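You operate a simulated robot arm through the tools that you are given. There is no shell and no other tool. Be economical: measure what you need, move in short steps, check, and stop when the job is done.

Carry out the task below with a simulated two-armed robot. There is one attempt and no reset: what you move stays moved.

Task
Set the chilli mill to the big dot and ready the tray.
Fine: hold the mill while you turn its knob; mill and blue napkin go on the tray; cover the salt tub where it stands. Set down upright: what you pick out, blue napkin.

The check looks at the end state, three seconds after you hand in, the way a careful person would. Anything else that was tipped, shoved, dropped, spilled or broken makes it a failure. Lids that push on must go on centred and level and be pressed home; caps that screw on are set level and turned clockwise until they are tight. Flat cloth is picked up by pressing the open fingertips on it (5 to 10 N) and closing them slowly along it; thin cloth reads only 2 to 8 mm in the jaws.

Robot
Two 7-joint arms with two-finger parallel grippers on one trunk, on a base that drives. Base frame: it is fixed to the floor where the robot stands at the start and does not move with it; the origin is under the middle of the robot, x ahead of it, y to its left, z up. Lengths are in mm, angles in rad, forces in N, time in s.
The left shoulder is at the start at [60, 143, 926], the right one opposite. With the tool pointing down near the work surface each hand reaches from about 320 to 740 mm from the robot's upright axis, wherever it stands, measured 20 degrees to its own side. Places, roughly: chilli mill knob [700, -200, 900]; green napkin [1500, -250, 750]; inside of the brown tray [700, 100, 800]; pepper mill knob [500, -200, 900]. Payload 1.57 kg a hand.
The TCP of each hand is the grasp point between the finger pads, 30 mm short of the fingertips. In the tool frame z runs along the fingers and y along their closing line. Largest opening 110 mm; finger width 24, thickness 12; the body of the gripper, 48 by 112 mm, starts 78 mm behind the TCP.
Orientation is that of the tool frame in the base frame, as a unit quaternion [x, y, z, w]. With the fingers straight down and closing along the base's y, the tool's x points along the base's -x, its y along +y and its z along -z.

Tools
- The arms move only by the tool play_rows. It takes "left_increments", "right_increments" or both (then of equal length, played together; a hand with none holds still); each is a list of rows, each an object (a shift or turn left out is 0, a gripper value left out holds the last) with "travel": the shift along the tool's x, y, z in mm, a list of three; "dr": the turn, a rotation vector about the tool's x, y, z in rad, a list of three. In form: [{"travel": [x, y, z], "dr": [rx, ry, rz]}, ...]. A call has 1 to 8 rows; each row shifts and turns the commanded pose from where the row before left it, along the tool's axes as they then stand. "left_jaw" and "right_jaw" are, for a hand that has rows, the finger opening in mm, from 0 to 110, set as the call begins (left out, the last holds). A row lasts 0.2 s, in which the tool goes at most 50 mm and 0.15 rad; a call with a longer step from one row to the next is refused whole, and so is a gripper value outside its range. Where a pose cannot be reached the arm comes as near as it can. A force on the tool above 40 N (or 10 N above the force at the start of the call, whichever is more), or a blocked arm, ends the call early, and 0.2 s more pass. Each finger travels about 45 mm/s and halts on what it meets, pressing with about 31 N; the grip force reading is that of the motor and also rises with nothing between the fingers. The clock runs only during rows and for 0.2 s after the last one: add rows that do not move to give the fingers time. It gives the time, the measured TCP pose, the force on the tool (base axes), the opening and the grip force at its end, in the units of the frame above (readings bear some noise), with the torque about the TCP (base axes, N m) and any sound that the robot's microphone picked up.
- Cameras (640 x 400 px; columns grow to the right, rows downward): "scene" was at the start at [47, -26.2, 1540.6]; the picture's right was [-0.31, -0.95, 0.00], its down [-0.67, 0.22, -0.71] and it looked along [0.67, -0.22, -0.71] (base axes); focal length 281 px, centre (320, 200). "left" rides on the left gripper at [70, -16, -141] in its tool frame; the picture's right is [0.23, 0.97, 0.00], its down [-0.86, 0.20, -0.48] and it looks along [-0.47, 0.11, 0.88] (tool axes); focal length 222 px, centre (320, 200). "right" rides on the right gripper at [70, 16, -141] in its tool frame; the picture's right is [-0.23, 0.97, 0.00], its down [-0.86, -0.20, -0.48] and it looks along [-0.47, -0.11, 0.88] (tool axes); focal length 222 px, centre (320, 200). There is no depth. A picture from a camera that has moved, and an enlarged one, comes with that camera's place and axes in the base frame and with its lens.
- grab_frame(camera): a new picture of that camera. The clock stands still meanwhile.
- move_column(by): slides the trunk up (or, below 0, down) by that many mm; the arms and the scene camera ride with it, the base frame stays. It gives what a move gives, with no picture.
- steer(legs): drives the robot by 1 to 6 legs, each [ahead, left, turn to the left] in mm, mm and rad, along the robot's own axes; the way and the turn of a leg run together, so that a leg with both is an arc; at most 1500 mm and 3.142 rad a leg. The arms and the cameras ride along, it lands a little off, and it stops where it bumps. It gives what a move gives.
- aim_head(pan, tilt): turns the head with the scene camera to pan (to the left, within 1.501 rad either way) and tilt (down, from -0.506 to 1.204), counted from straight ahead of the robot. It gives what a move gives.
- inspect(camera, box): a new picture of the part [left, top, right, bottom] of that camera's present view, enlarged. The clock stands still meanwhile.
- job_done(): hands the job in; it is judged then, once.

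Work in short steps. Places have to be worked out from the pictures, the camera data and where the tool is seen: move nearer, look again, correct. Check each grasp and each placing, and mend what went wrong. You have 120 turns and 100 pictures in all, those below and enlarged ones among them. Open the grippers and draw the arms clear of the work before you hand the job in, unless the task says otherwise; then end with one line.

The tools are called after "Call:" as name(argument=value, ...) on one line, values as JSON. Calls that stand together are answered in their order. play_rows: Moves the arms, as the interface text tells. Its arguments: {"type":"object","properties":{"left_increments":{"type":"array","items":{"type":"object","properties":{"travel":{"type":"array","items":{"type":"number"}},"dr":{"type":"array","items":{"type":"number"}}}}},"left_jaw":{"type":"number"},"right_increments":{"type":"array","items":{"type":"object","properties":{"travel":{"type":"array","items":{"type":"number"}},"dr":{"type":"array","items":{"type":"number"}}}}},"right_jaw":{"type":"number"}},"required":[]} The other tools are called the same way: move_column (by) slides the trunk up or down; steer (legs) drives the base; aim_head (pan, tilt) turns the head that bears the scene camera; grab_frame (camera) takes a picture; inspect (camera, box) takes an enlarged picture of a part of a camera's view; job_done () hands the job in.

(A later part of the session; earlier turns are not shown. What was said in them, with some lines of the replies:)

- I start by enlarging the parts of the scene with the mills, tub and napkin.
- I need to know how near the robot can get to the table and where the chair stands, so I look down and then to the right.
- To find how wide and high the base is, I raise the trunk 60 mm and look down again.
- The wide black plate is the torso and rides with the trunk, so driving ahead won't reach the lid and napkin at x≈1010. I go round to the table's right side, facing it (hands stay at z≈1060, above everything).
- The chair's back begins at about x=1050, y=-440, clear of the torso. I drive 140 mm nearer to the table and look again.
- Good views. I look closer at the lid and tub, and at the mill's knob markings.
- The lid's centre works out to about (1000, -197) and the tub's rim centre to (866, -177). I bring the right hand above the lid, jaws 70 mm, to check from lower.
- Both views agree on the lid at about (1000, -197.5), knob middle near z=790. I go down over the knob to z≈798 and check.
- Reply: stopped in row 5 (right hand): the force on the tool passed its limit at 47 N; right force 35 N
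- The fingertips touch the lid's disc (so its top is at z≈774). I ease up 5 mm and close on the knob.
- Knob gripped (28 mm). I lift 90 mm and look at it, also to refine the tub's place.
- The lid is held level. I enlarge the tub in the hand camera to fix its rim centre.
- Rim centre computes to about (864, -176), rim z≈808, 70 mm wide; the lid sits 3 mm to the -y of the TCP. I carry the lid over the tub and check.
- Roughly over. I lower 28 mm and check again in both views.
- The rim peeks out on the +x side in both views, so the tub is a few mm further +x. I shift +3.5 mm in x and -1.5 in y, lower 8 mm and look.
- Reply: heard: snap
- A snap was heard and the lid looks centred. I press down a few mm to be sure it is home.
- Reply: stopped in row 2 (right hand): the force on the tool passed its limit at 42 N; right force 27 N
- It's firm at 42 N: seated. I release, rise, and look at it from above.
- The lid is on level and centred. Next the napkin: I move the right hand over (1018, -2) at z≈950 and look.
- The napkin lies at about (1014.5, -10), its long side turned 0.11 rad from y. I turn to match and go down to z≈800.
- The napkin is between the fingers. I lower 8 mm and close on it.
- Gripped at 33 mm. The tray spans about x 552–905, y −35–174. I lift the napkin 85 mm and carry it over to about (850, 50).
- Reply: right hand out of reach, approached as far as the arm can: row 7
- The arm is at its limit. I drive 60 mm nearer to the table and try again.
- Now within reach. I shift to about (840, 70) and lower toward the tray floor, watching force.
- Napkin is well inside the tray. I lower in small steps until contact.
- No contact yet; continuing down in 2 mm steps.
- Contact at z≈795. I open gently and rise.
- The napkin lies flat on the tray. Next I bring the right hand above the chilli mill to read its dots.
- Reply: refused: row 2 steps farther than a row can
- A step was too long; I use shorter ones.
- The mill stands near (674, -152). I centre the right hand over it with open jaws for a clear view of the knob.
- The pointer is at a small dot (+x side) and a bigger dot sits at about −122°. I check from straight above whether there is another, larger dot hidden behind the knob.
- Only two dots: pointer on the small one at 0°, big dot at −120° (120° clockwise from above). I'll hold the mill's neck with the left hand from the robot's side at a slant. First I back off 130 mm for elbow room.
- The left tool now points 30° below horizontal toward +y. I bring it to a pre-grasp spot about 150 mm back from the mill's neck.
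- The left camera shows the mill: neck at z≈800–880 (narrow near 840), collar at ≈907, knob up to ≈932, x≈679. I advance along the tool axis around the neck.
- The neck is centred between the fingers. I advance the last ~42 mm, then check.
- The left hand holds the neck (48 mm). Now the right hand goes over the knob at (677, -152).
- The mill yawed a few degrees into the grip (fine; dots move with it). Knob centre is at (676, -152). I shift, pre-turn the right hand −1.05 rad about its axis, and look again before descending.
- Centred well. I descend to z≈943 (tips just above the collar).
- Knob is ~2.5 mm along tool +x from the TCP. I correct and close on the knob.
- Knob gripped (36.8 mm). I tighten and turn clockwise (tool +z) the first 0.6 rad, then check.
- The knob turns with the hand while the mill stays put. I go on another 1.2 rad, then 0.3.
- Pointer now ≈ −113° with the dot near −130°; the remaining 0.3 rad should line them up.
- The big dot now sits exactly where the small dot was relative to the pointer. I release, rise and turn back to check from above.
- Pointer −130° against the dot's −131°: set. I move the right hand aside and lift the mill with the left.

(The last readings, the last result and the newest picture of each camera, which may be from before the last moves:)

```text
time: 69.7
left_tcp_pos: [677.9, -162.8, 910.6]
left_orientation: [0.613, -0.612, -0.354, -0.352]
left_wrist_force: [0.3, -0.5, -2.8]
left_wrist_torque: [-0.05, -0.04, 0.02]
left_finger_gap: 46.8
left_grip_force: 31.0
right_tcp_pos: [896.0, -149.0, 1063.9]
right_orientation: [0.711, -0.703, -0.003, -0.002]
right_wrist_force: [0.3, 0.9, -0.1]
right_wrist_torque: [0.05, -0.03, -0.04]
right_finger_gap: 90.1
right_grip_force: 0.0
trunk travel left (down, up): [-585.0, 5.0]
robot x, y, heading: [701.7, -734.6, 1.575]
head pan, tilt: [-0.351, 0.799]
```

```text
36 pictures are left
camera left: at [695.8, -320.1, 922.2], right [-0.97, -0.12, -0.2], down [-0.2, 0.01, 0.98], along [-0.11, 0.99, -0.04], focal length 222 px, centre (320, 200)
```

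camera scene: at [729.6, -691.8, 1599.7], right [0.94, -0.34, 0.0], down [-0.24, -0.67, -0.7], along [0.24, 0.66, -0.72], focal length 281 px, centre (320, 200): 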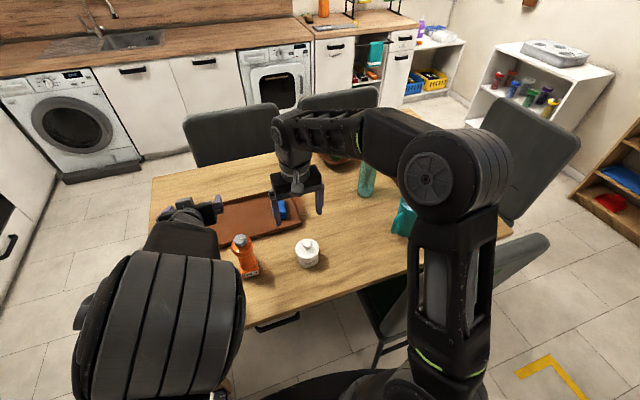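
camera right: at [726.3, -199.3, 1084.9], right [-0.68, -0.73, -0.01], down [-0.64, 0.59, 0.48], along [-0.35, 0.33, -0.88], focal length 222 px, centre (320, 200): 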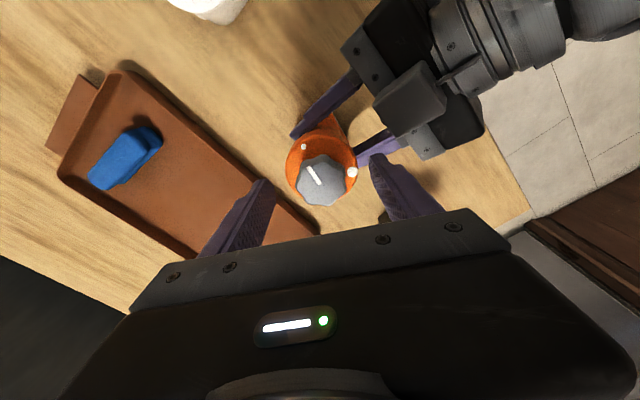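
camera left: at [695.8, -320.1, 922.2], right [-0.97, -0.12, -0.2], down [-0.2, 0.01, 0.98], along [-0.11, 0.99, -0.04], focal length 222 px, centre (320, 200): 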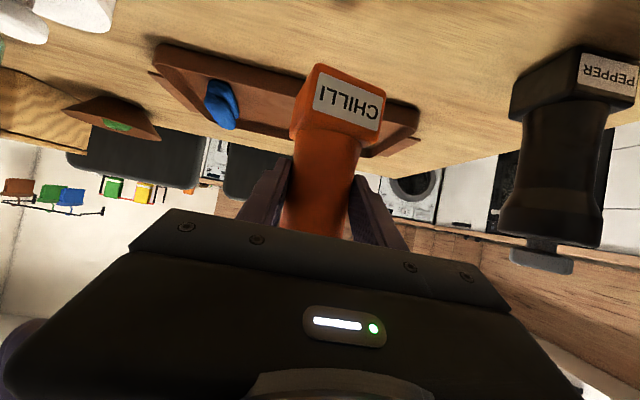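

The mill is lifted and stays nearly upright. I carry it 212 mm forward over the tray.

Call:
play_rows(left_increments=[{"travel": [-21.2, 0, 36.8]}, {"travel": [-21.2, 0, 36.8]}, {"travel": [-21.2, 0, 36.8]}, {"travel": [-21.2, 0, 36.8]}, {"travel": [-21.2, 0, 36.8]}, {}, {}])

Call:
grab_frame(camera="left")

Call:
grab_frame(camera="right")

Call:
grab_frame(camera="scene")

```text
time: 71.3
left_tcp_pos: [677.4, 49.2, 911.1]
left_orientation: [0.614, -0.611, -0.354, -0.352]
left_wrist_force: [1.2, -0.3, -1.9]
left_wrist_torque: [0.01, 0.02, -0.01]
left_finger_gap: 47.0
left_grip_force: 31.0
right_tcp_pos: [895.4, -149.6, 1063.8]
right_orientation: [0.711, -0.703, -0.003, -0.003]
right_wrist_force: [0.5, -1.3, 0.3]
right_wrist_torque: [-0.03, -0.01, 0.03]
right_finger_gap: 89.7
right_grip_force: 0.0
trunk travel left (down, up): [-585.0, 5.0]
robot x, y, heading: [703.0, -735.5, 1.579]
head pan, tilt: [-0.351, 0.799]
```

```text
35 pictures are left
camera left: at [695.4, -107.0, 922.3], right [-0.97, -0.12, -0.2], down [-0.2, 0.01, 0.98], along [-0.11, 0.99, -0.04], focal length 222 px, centre (320, 200)
```

left: 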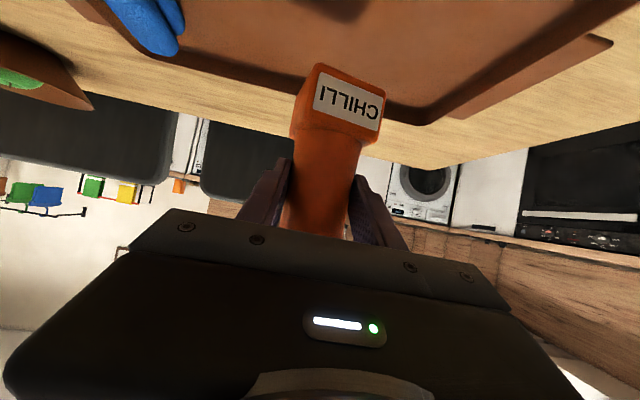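

```text
34 pictures are left
camera right: at [879.5, -219.9, 1204.4], right [-0.98, 0.22, 0.0], down [0.19, 0.85, 0.49], along [0.1, 0.48, -0.87], focal length 222 px, centre (320, 200)
```

right: 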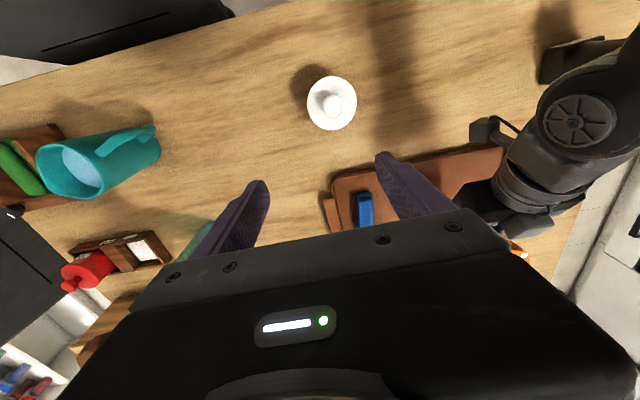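

```text
33 pictures are left
camera scene: at [729.6, -691.2, 1599.6], right [0.94, -0.34, 0.0], down [-0.24, -0.67, -0.7], along [0.24, 0.66, -0.72], focal length 281 px, centre (320, 200)
```

scene: 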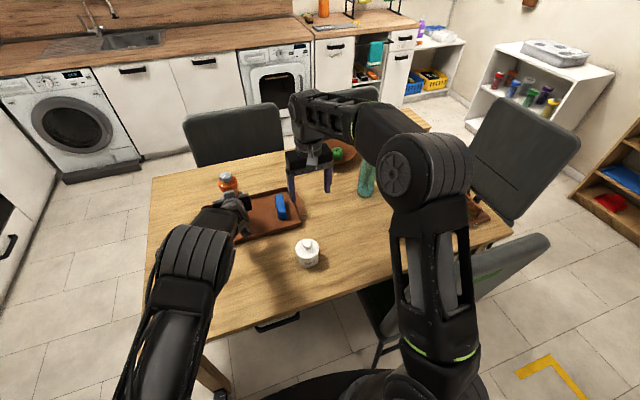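

The mill is above the free part of the tray. I lower 58 mm, then creep to contact.

Call:
play_rows(left_increments=[{"travel": [26, 0, 15]}, {"travel": [24.2, 0, 14]}, {}, {}])

Call:
play_rows(left_increments=[{"travel": [2.6, 0, 1.5]}, {}, {"travel": [1.7, 0, 1]}, {}])

```text
time: 72.3
left_tcp_pos: [675.9, 49.4, 851.0]
left_orientation: [0.614, -0.611, -0.354, -0.352]
left_wrist_force: [-0.6, 0.0, -1.3]
left_wrist_torque: [-0.03, 0.0, 0.0]
left_finger_gap: 46.6
left_grip_force: 30.9
right_tcp_pos: [895.0, -149.8, 1063.3]
right_orientation: [0.711, -0.703, -0.003, -0.003]
right_wrist_force: [0.2, -0.2, 0.4]
right_wrist_torque: [-0.01, 0.01, 0.0]
right_finger_gap: 89.9
right_grip_force: 0.1
trunk travel left (down, up): [-585.0, 5.0]
robot x, y, heading: [702.8, -738.1, 1.579]
head pan, tilt: [-0.351, 0.799]
```

```text
time: 73.3
left_tcp_pos: [675.8, 50.1, 846.7]
left_orientation: [0.613, -0.612, -0.353, -0.353]
left_wrist_force: [0.0, -0.2, -2.0]
left_wrist_torque: [0.0, 0.0, 0.02]
left_finger_gap: 46.9
left_grip_force: 31.0
right_tcp_pos: [897.3, -148.7, 1063.7]
right_orientation: [0.711, -0.703, -0.003, -0.003]
right_wrist_force: [-0.2, -0.3, -0.3]
right_wrist_torque: [-0.01, -0.02, 0.04]
right_finger_gap: 90.0
right_grip_force: 0.1
trunk travel left (down, up): [-585.0, 5.0]
robot x, y, heading: [701.2, -737.1, 1.571]
head pan, tilt: [-0.351, 0.799]
```

No contact yet (still −2 N); creeping on.

Call:
play_rows(left_increments=[{"travel": [1.3, 0, 0.75]}, {}, {}])

Call:
play_rows(left_increments=[{"travel": [1.3, 0, 0.75]}, {}, {}])

Call:
inspect(camera="left", box=[200, 20, 440, 180])

```text
time: 74.1
left_tcp_pos: [676.7, 49.7, 846.2]
left_orientation: [0.613, -0.612, -0.354, -0.353]
left_wrist_force: [0.2, -0.3, -1.1]
left_wrist_torque: [-0.02, 0.01, -0.02]
left_finger_gap: 46.6
left_grip_force: 31.1
right_tcp_pos: [895.7, -149.8, 1064.2]
right_orientation: [0.711, -0.703, -0.004, -0.003]
right_wrist_force: [0.8, -0.4, -0.2]
right_wrist_torque: [0.0, -0.03, 0.02]
right_finger_gap: 90.1
right_grip_force: 0.1
trunk travel left (down, up): [-585.0, 5.0]
robot x, y, heading: [703.5, -736.9, 1.575]
head pan, tilt: [-0.351, 0.799]
```

```text
time: 74.9
left_tcp_pos: [676.8, 49.7, 845.6]
left_orientation: [0.612, -0.612, -0.354, -0.354]
left_wrist_force: [0.5, 0.1, 5.0]
left_wrist_torque: [-0.12, 0.2, 0.01]
left_finger_gap: 46.7
left_grip_force: 31.0
right_tcp_pos: [895.6, -150.4, 1063.5]
right_orientation: [0.712, -0.702, -0.003, -0.003]
right_wrist_force: [-0.7, -0.8, -0.3]
right_wrist_torque: [0.0, 0.02, 0.02]
right_finger_gap: 90.0
right_grip_force: 0.0
trunk travel left (down, up): [-585.0, 5.0]
robot x, y, heading: [702.5, -738.9, 1.574]
head pan, tilt: [-0.351, 0.799]
```

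```text
2.50 times, centred on (320, 100) of left
camera zoom: at [694.7, -107.3, 856.7], right [-0.97, -0.12, -0.2], down [-0.2, 0.01, 0.98], along [-0.11, 0.99, -0.03], focal length 555 px, centre (320, 450)
```

zoom: 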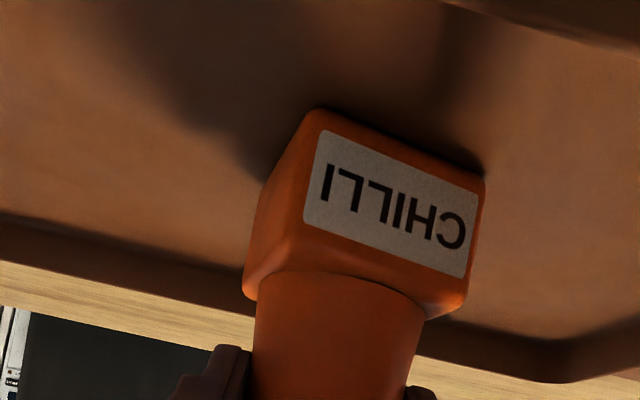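

Contact (5–7 N). Before releasing I check whether the mill is upright in the scene view.

Call:
inspect(camera="scene", box=[190, 150, 290, 250])

Call:
grab_frame(camera="left")

```text
4.00 times, centred on (240, 200) of scene
camera zoom: at [729.6, -692.5, 1599.7], right [0.94, -0.34, 0.0], down [-0.24, -0.67, -0.7], along [0.24, 0.66, -0.72], focal length 1124 px, centre (640, 200)
```

zoom: 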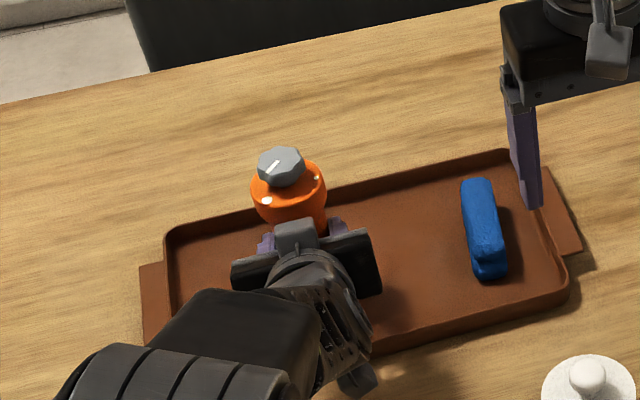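

```text
30 pictures are left
camera left: at [694.7, -107.3, 856.7], right [-0.97, -0.12, -0.2], down [-0.2, 0.01, 0.98], along [-0.11, 0.99, -0.03], focal length 222 px, centre (320, 200)
```

left: 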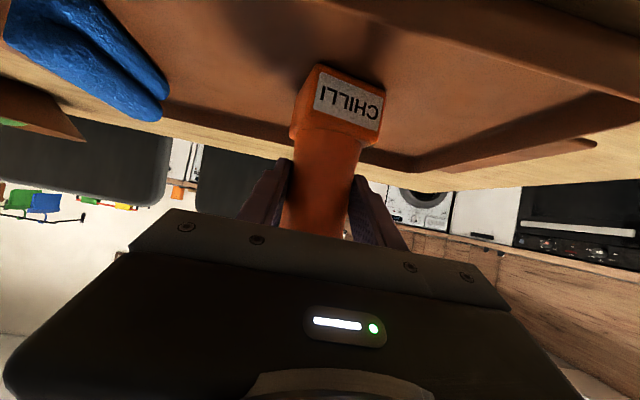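

It looks upright. I press another ~1 mm to seat it, then open slowly.

Call:
play_rows(left_increments=[{"travel": [0.8, 0, 0.5]}, {}, {}])

Call:
play_rows(left_increments=[{}, {}, {}, {}], left_jaw=75)

Call:
grab_frame(camera="left")

```text
time: 75.7
left_tcp_pos: [675.3, 50.5, 846.6]
left_orientation: [0.613, -0.61, -0.356, -0.354]
left_wrist_force: [1.1, 1.8, 11.9]
left_wrist_torque: [-0.04, 0.04, 0.0]
left_finger_gap: 46.7
left_grip_force: 31.3
right_tcp_pos: [897.6, -149.8, 1062.8]
right_orientation: [0.712, -0.703, -0.003, -0.003]
right_wrist_force: [-0.6, -0.1, 0.6]
right_wrist_torque: [-0.02, 0.01, 0.03]
right_finger_gap: 90.2
right_grip_force: 0.0
trunk travel left (down, up): [-585.0, 5.0]
robot x, y, heading: [703.2, -732.8, 1.576]
head pan, tilt: [-0.351, 0.799]
```

```text
time: 76.7
left_tcp_pos: [675.6, 49.4, 843.7]
left_orientation: [0.614, -0.611, -0.354, -0.352]
left_wrist_force: [0.6, 0.6, 0.6]
left_wrist_torque: [-0.03, 0.0, 0.0]
left_finger_gap: 75.1
left_grip_force: 0.0
right_tcp_pos: [897.2, -150.8, 1064.0]
right_orientation: [0.711, -0.703, -0.004, -0.003]
right_wrist_force: [0.2, 0.4, -0.2]
right_wrist_torque: [0.04, -0.03, -0.03]
right_finger_gap: 90.1
right_grip_force: 0.1
trunk travel left (down, up): [-585.0, 5.0]
robot x, y, heading: [703.9, -738.8, 1.579]
head pan, tilt: [-0.351, 0.799]
```

```text
29 pictures are left
camera left: at [694.3, -107.5, 854.9], right [-0.97, -0.12, -0.2], down [-0.2, 0.01, 0.98], along [-0.11, 0.99, -0.04], focal length 222 px, centre (320, 200)
```

left: 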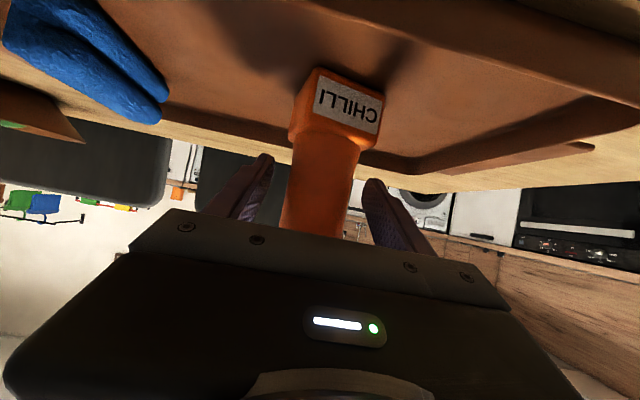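

The mill stands free. I withdraw the left hand straight back along its axis.

Call:
play_rows(left_increments=[{"travel": [0, 0, -20]}, {"travel": [0, 0, -30]}, {"travel": [0, 0, -40]}, {"travel": [0, 0, -45]}, {"travel": [0, 0, -45]}, {"travel": [-40, 0, 0]}, {"travel": [-40, 0, -20]}, {}], left_jaw=85)

Call:
grab_frame(camera="scene")

Call:
inspect(camera="scene", box=[190, 150, 310, 250])

```text
time: 78.5
left_tcp_pos: [674.9, -83.4, 1013.4]
left_orientation: [0.614, -0.611, -0.354, -0.353]
left_wrist_force: [-0.3, -0.4, 0.5]
left_wrist_torque: [0.0, -0.02, 0.03]
left_finger_gap: 84.8
left_grip_force: 0.0
right_tcp_pos: [896.3, -149.7, 1062.9]
right_orientation: [0.712, -0.702, -0.003, -0.004]
right_wrist_force: [0.0, 1.1, 0.4]
right_wrist_torque: [-0.01, 0.03, -0.01]
right_finger_gap: 89.9
right_grip_force: 0.0
trunk travel left (down, up): [-585.0, 5.0]
robot x, y, heading: [703.1, -738.2, 1.577]
head pan, tilt: [-0.351, 0.799]
```

```text
28 pictures are left
camera scene: at [729.6, -690.9, 1599.5], right [0.94, -0.34, 0.0], down [-0.24, -0.67, -0.7], along [0.24, 0.66, -0.72], focal length 281 px, centre (320, 200)
```

scene: 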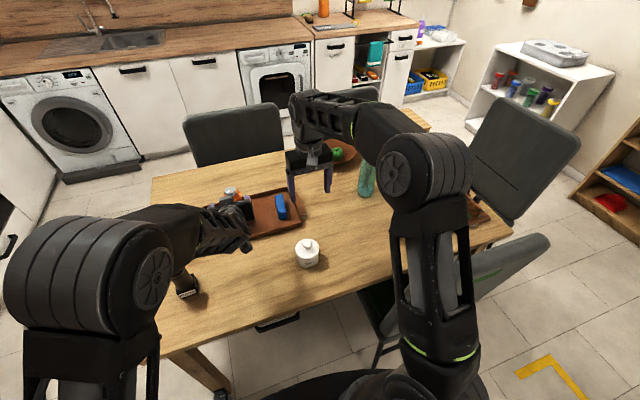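

```text
4.00 times, centred on (250, 200) of scene
camera zoom: at [729.6, -690.9, 1599.5], right [0.94, -0.34, 0.0], down [-0.24, -0.67, -0.7], along [0.24, 0.66, -0.72], focal length 1124 px, centre (600, 200)
```

zoom: 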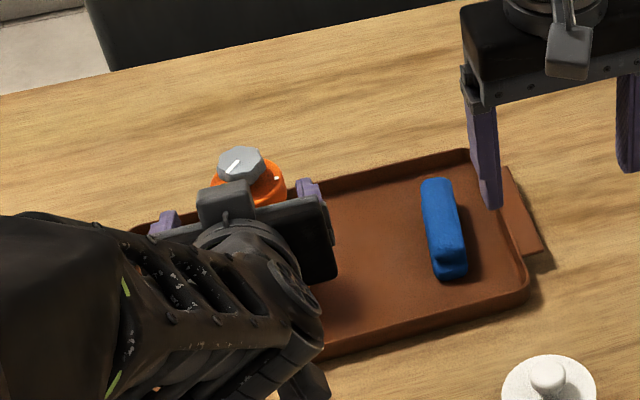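

All in place so far. I drive back 250 mm to clear both arms from the table and view the result.

Call:
steer(legs=[[-250, 0, 0]])

Call:
grab_frame(camera="scene")

Call:
inspect(camera="scene", box=[180, 130, 330, 230])

```text
time: 80.3
left_tcp_pos: [677.2, -333.0, 1014.0]
left_orientation: [0.613, -0.612, -0.354, -0.353]
left_wrist_force: [-0.6, -0.3, 0.7]
left_wrist_torque: [-0.02, 0.01, -0.01]
left_finger_gap: 85.1
left_grip_force: 0.1
right_tcp_pos: [897.1, -400.1, 1063.1]
right_orientation: [0.711, -0.703, -0.003, -0.003]
right_wrist_force: [0.0, 0.0, -0.2]
right_wrist_torque: [0.01, -0.02, -0.03]
right_finger_gap: 90.2
right_grip_force: 0.1
trunk travel left (down, up): [-585.0, 5.0]
robot x, y, heading: [703.2, -984.3, 1.572]
head pan, tilt: [-0.351, 0.799]
```

```text
26 pictures are left
camera scene: at [730.4, -942.9, 1599.7], right [0.94, -0.34, 0.0], down [-0.24, -0.67, -0.7], along [0.24, 0.66, -0.72], focal length 281 px, centre (320, 200)
```

scene: 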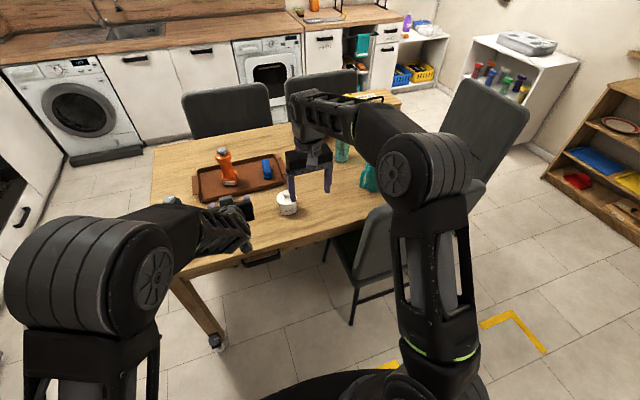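

```text
4.00 times, centred on (255, 180) of scene
camera zoom: at [730.4, -942.9, 1599.7], right [0.94, -0.34, 0.0], down [-0.24, -0.67, -0.7], along [0.24, 0.66, -0.72], focal length 1124 px, centre (580, 280)
```

zoom: 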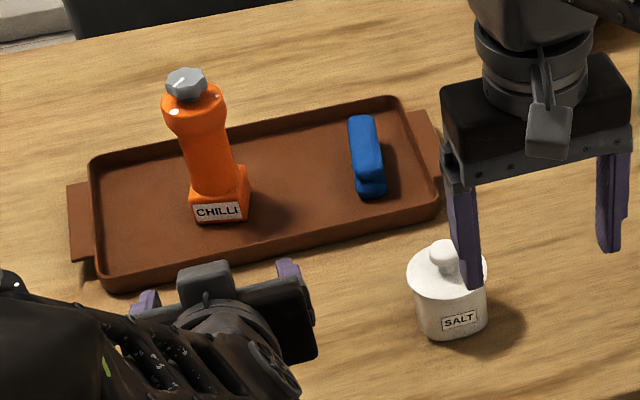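

Tray set as wanted and the tub is covered. I back off 200 mm more to clear fully and confirm the pepper mill is untouched.

Call:
steer(legs=[[-220, 0, 0]])

Call:
aim_head(pan=0.1, tilt=0.65)

Call:
grab_frame(camera="scene")

```text
time: 82.0
left_tcp_pos: [678.3, -553.9, 1013.0]
left_orientation: [0.613, -0.612, -0.354, -0.353]
left_wrist_force: [-0.7, -0.6, -0.6]
left_wrist_torque: [0.02, 0.02, 0.0]
left_finger_gap: 84.9
left_grip_force: 0.2
right_tcp_pos: [898.3, -620.6, 1064.2]
right_orientation: [0.711, -0.703, -0.003, -0.003]
right_wrist_force: [0.1, 0.2, 0.5]
right_wrist_torque: [0.0, 0.0, 0.0]
right_finger_gap: 90.0
right_grip_force: 0.1
trunk travel left (down, up): [-585.0, 5.0]
robot x, y, heading: [702.7, -1207.5, 1.573]
head pan, tilt: [-0.351, 0.799]
```

```text
time: 82.9
left_tcp_pos: [677.7, -553.5, 1013.0]
left_orientation: [0.614, -0.611, -0.355, -0.353]
left_wrist_force: [-0.1, -0.2, -0.1]
left_wrist_torque: [0.0, 0.02, 0.01]
left_finger_gap: 84.9
left_grip_force: 0.0
right_tcp_pos: [899.1, -619.6, 1062.5]
right_orientation: [0.71, -0.704, -0.003, -0.003]
right_wrist_force: [0.3, -0.5, 0.2]
right_wrist_torque: [-0.02, 0.0, 0.01]
right_finger_gap: 89.7
right_grip_force: 0.0
trunk travel left (down, up): [-585.0, 5.0]
robot x, y, heading: [704.9, -1209.3, 1.571]
head pan, tilt: [0.099, 0.649]
```

```text
24 pictures are left
camera scene: at [694.7, -1151.6, 1612.2], right [0.99, 0.1, 0.0], down [0.06, -0.6, -0.8], along [-0.08, 0.79, -0.6], focal length 281 px, centre (320, 200)
```

scene: 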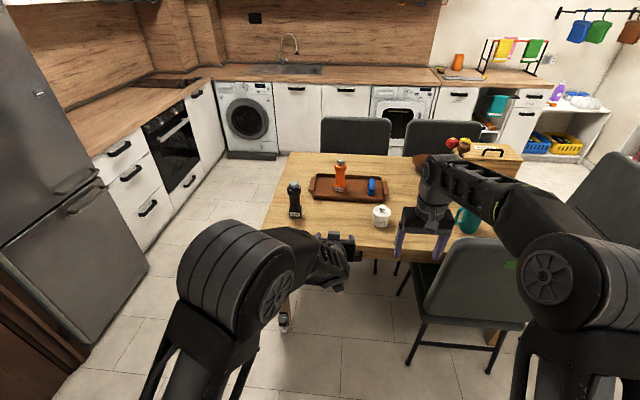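

Everything stands: the pepper mill is untouched, the lid is on, and mill and napkin are on the tray. Both hands are open and clear, so I hand in.

Call:
job_done()

```text
The job is handed in.
```

The chilli mill is set to the big dot and stands on the tray with the blue napkin. The salt tub's lid is pressed home where the tub stood, and both hands are open and clear of the table.
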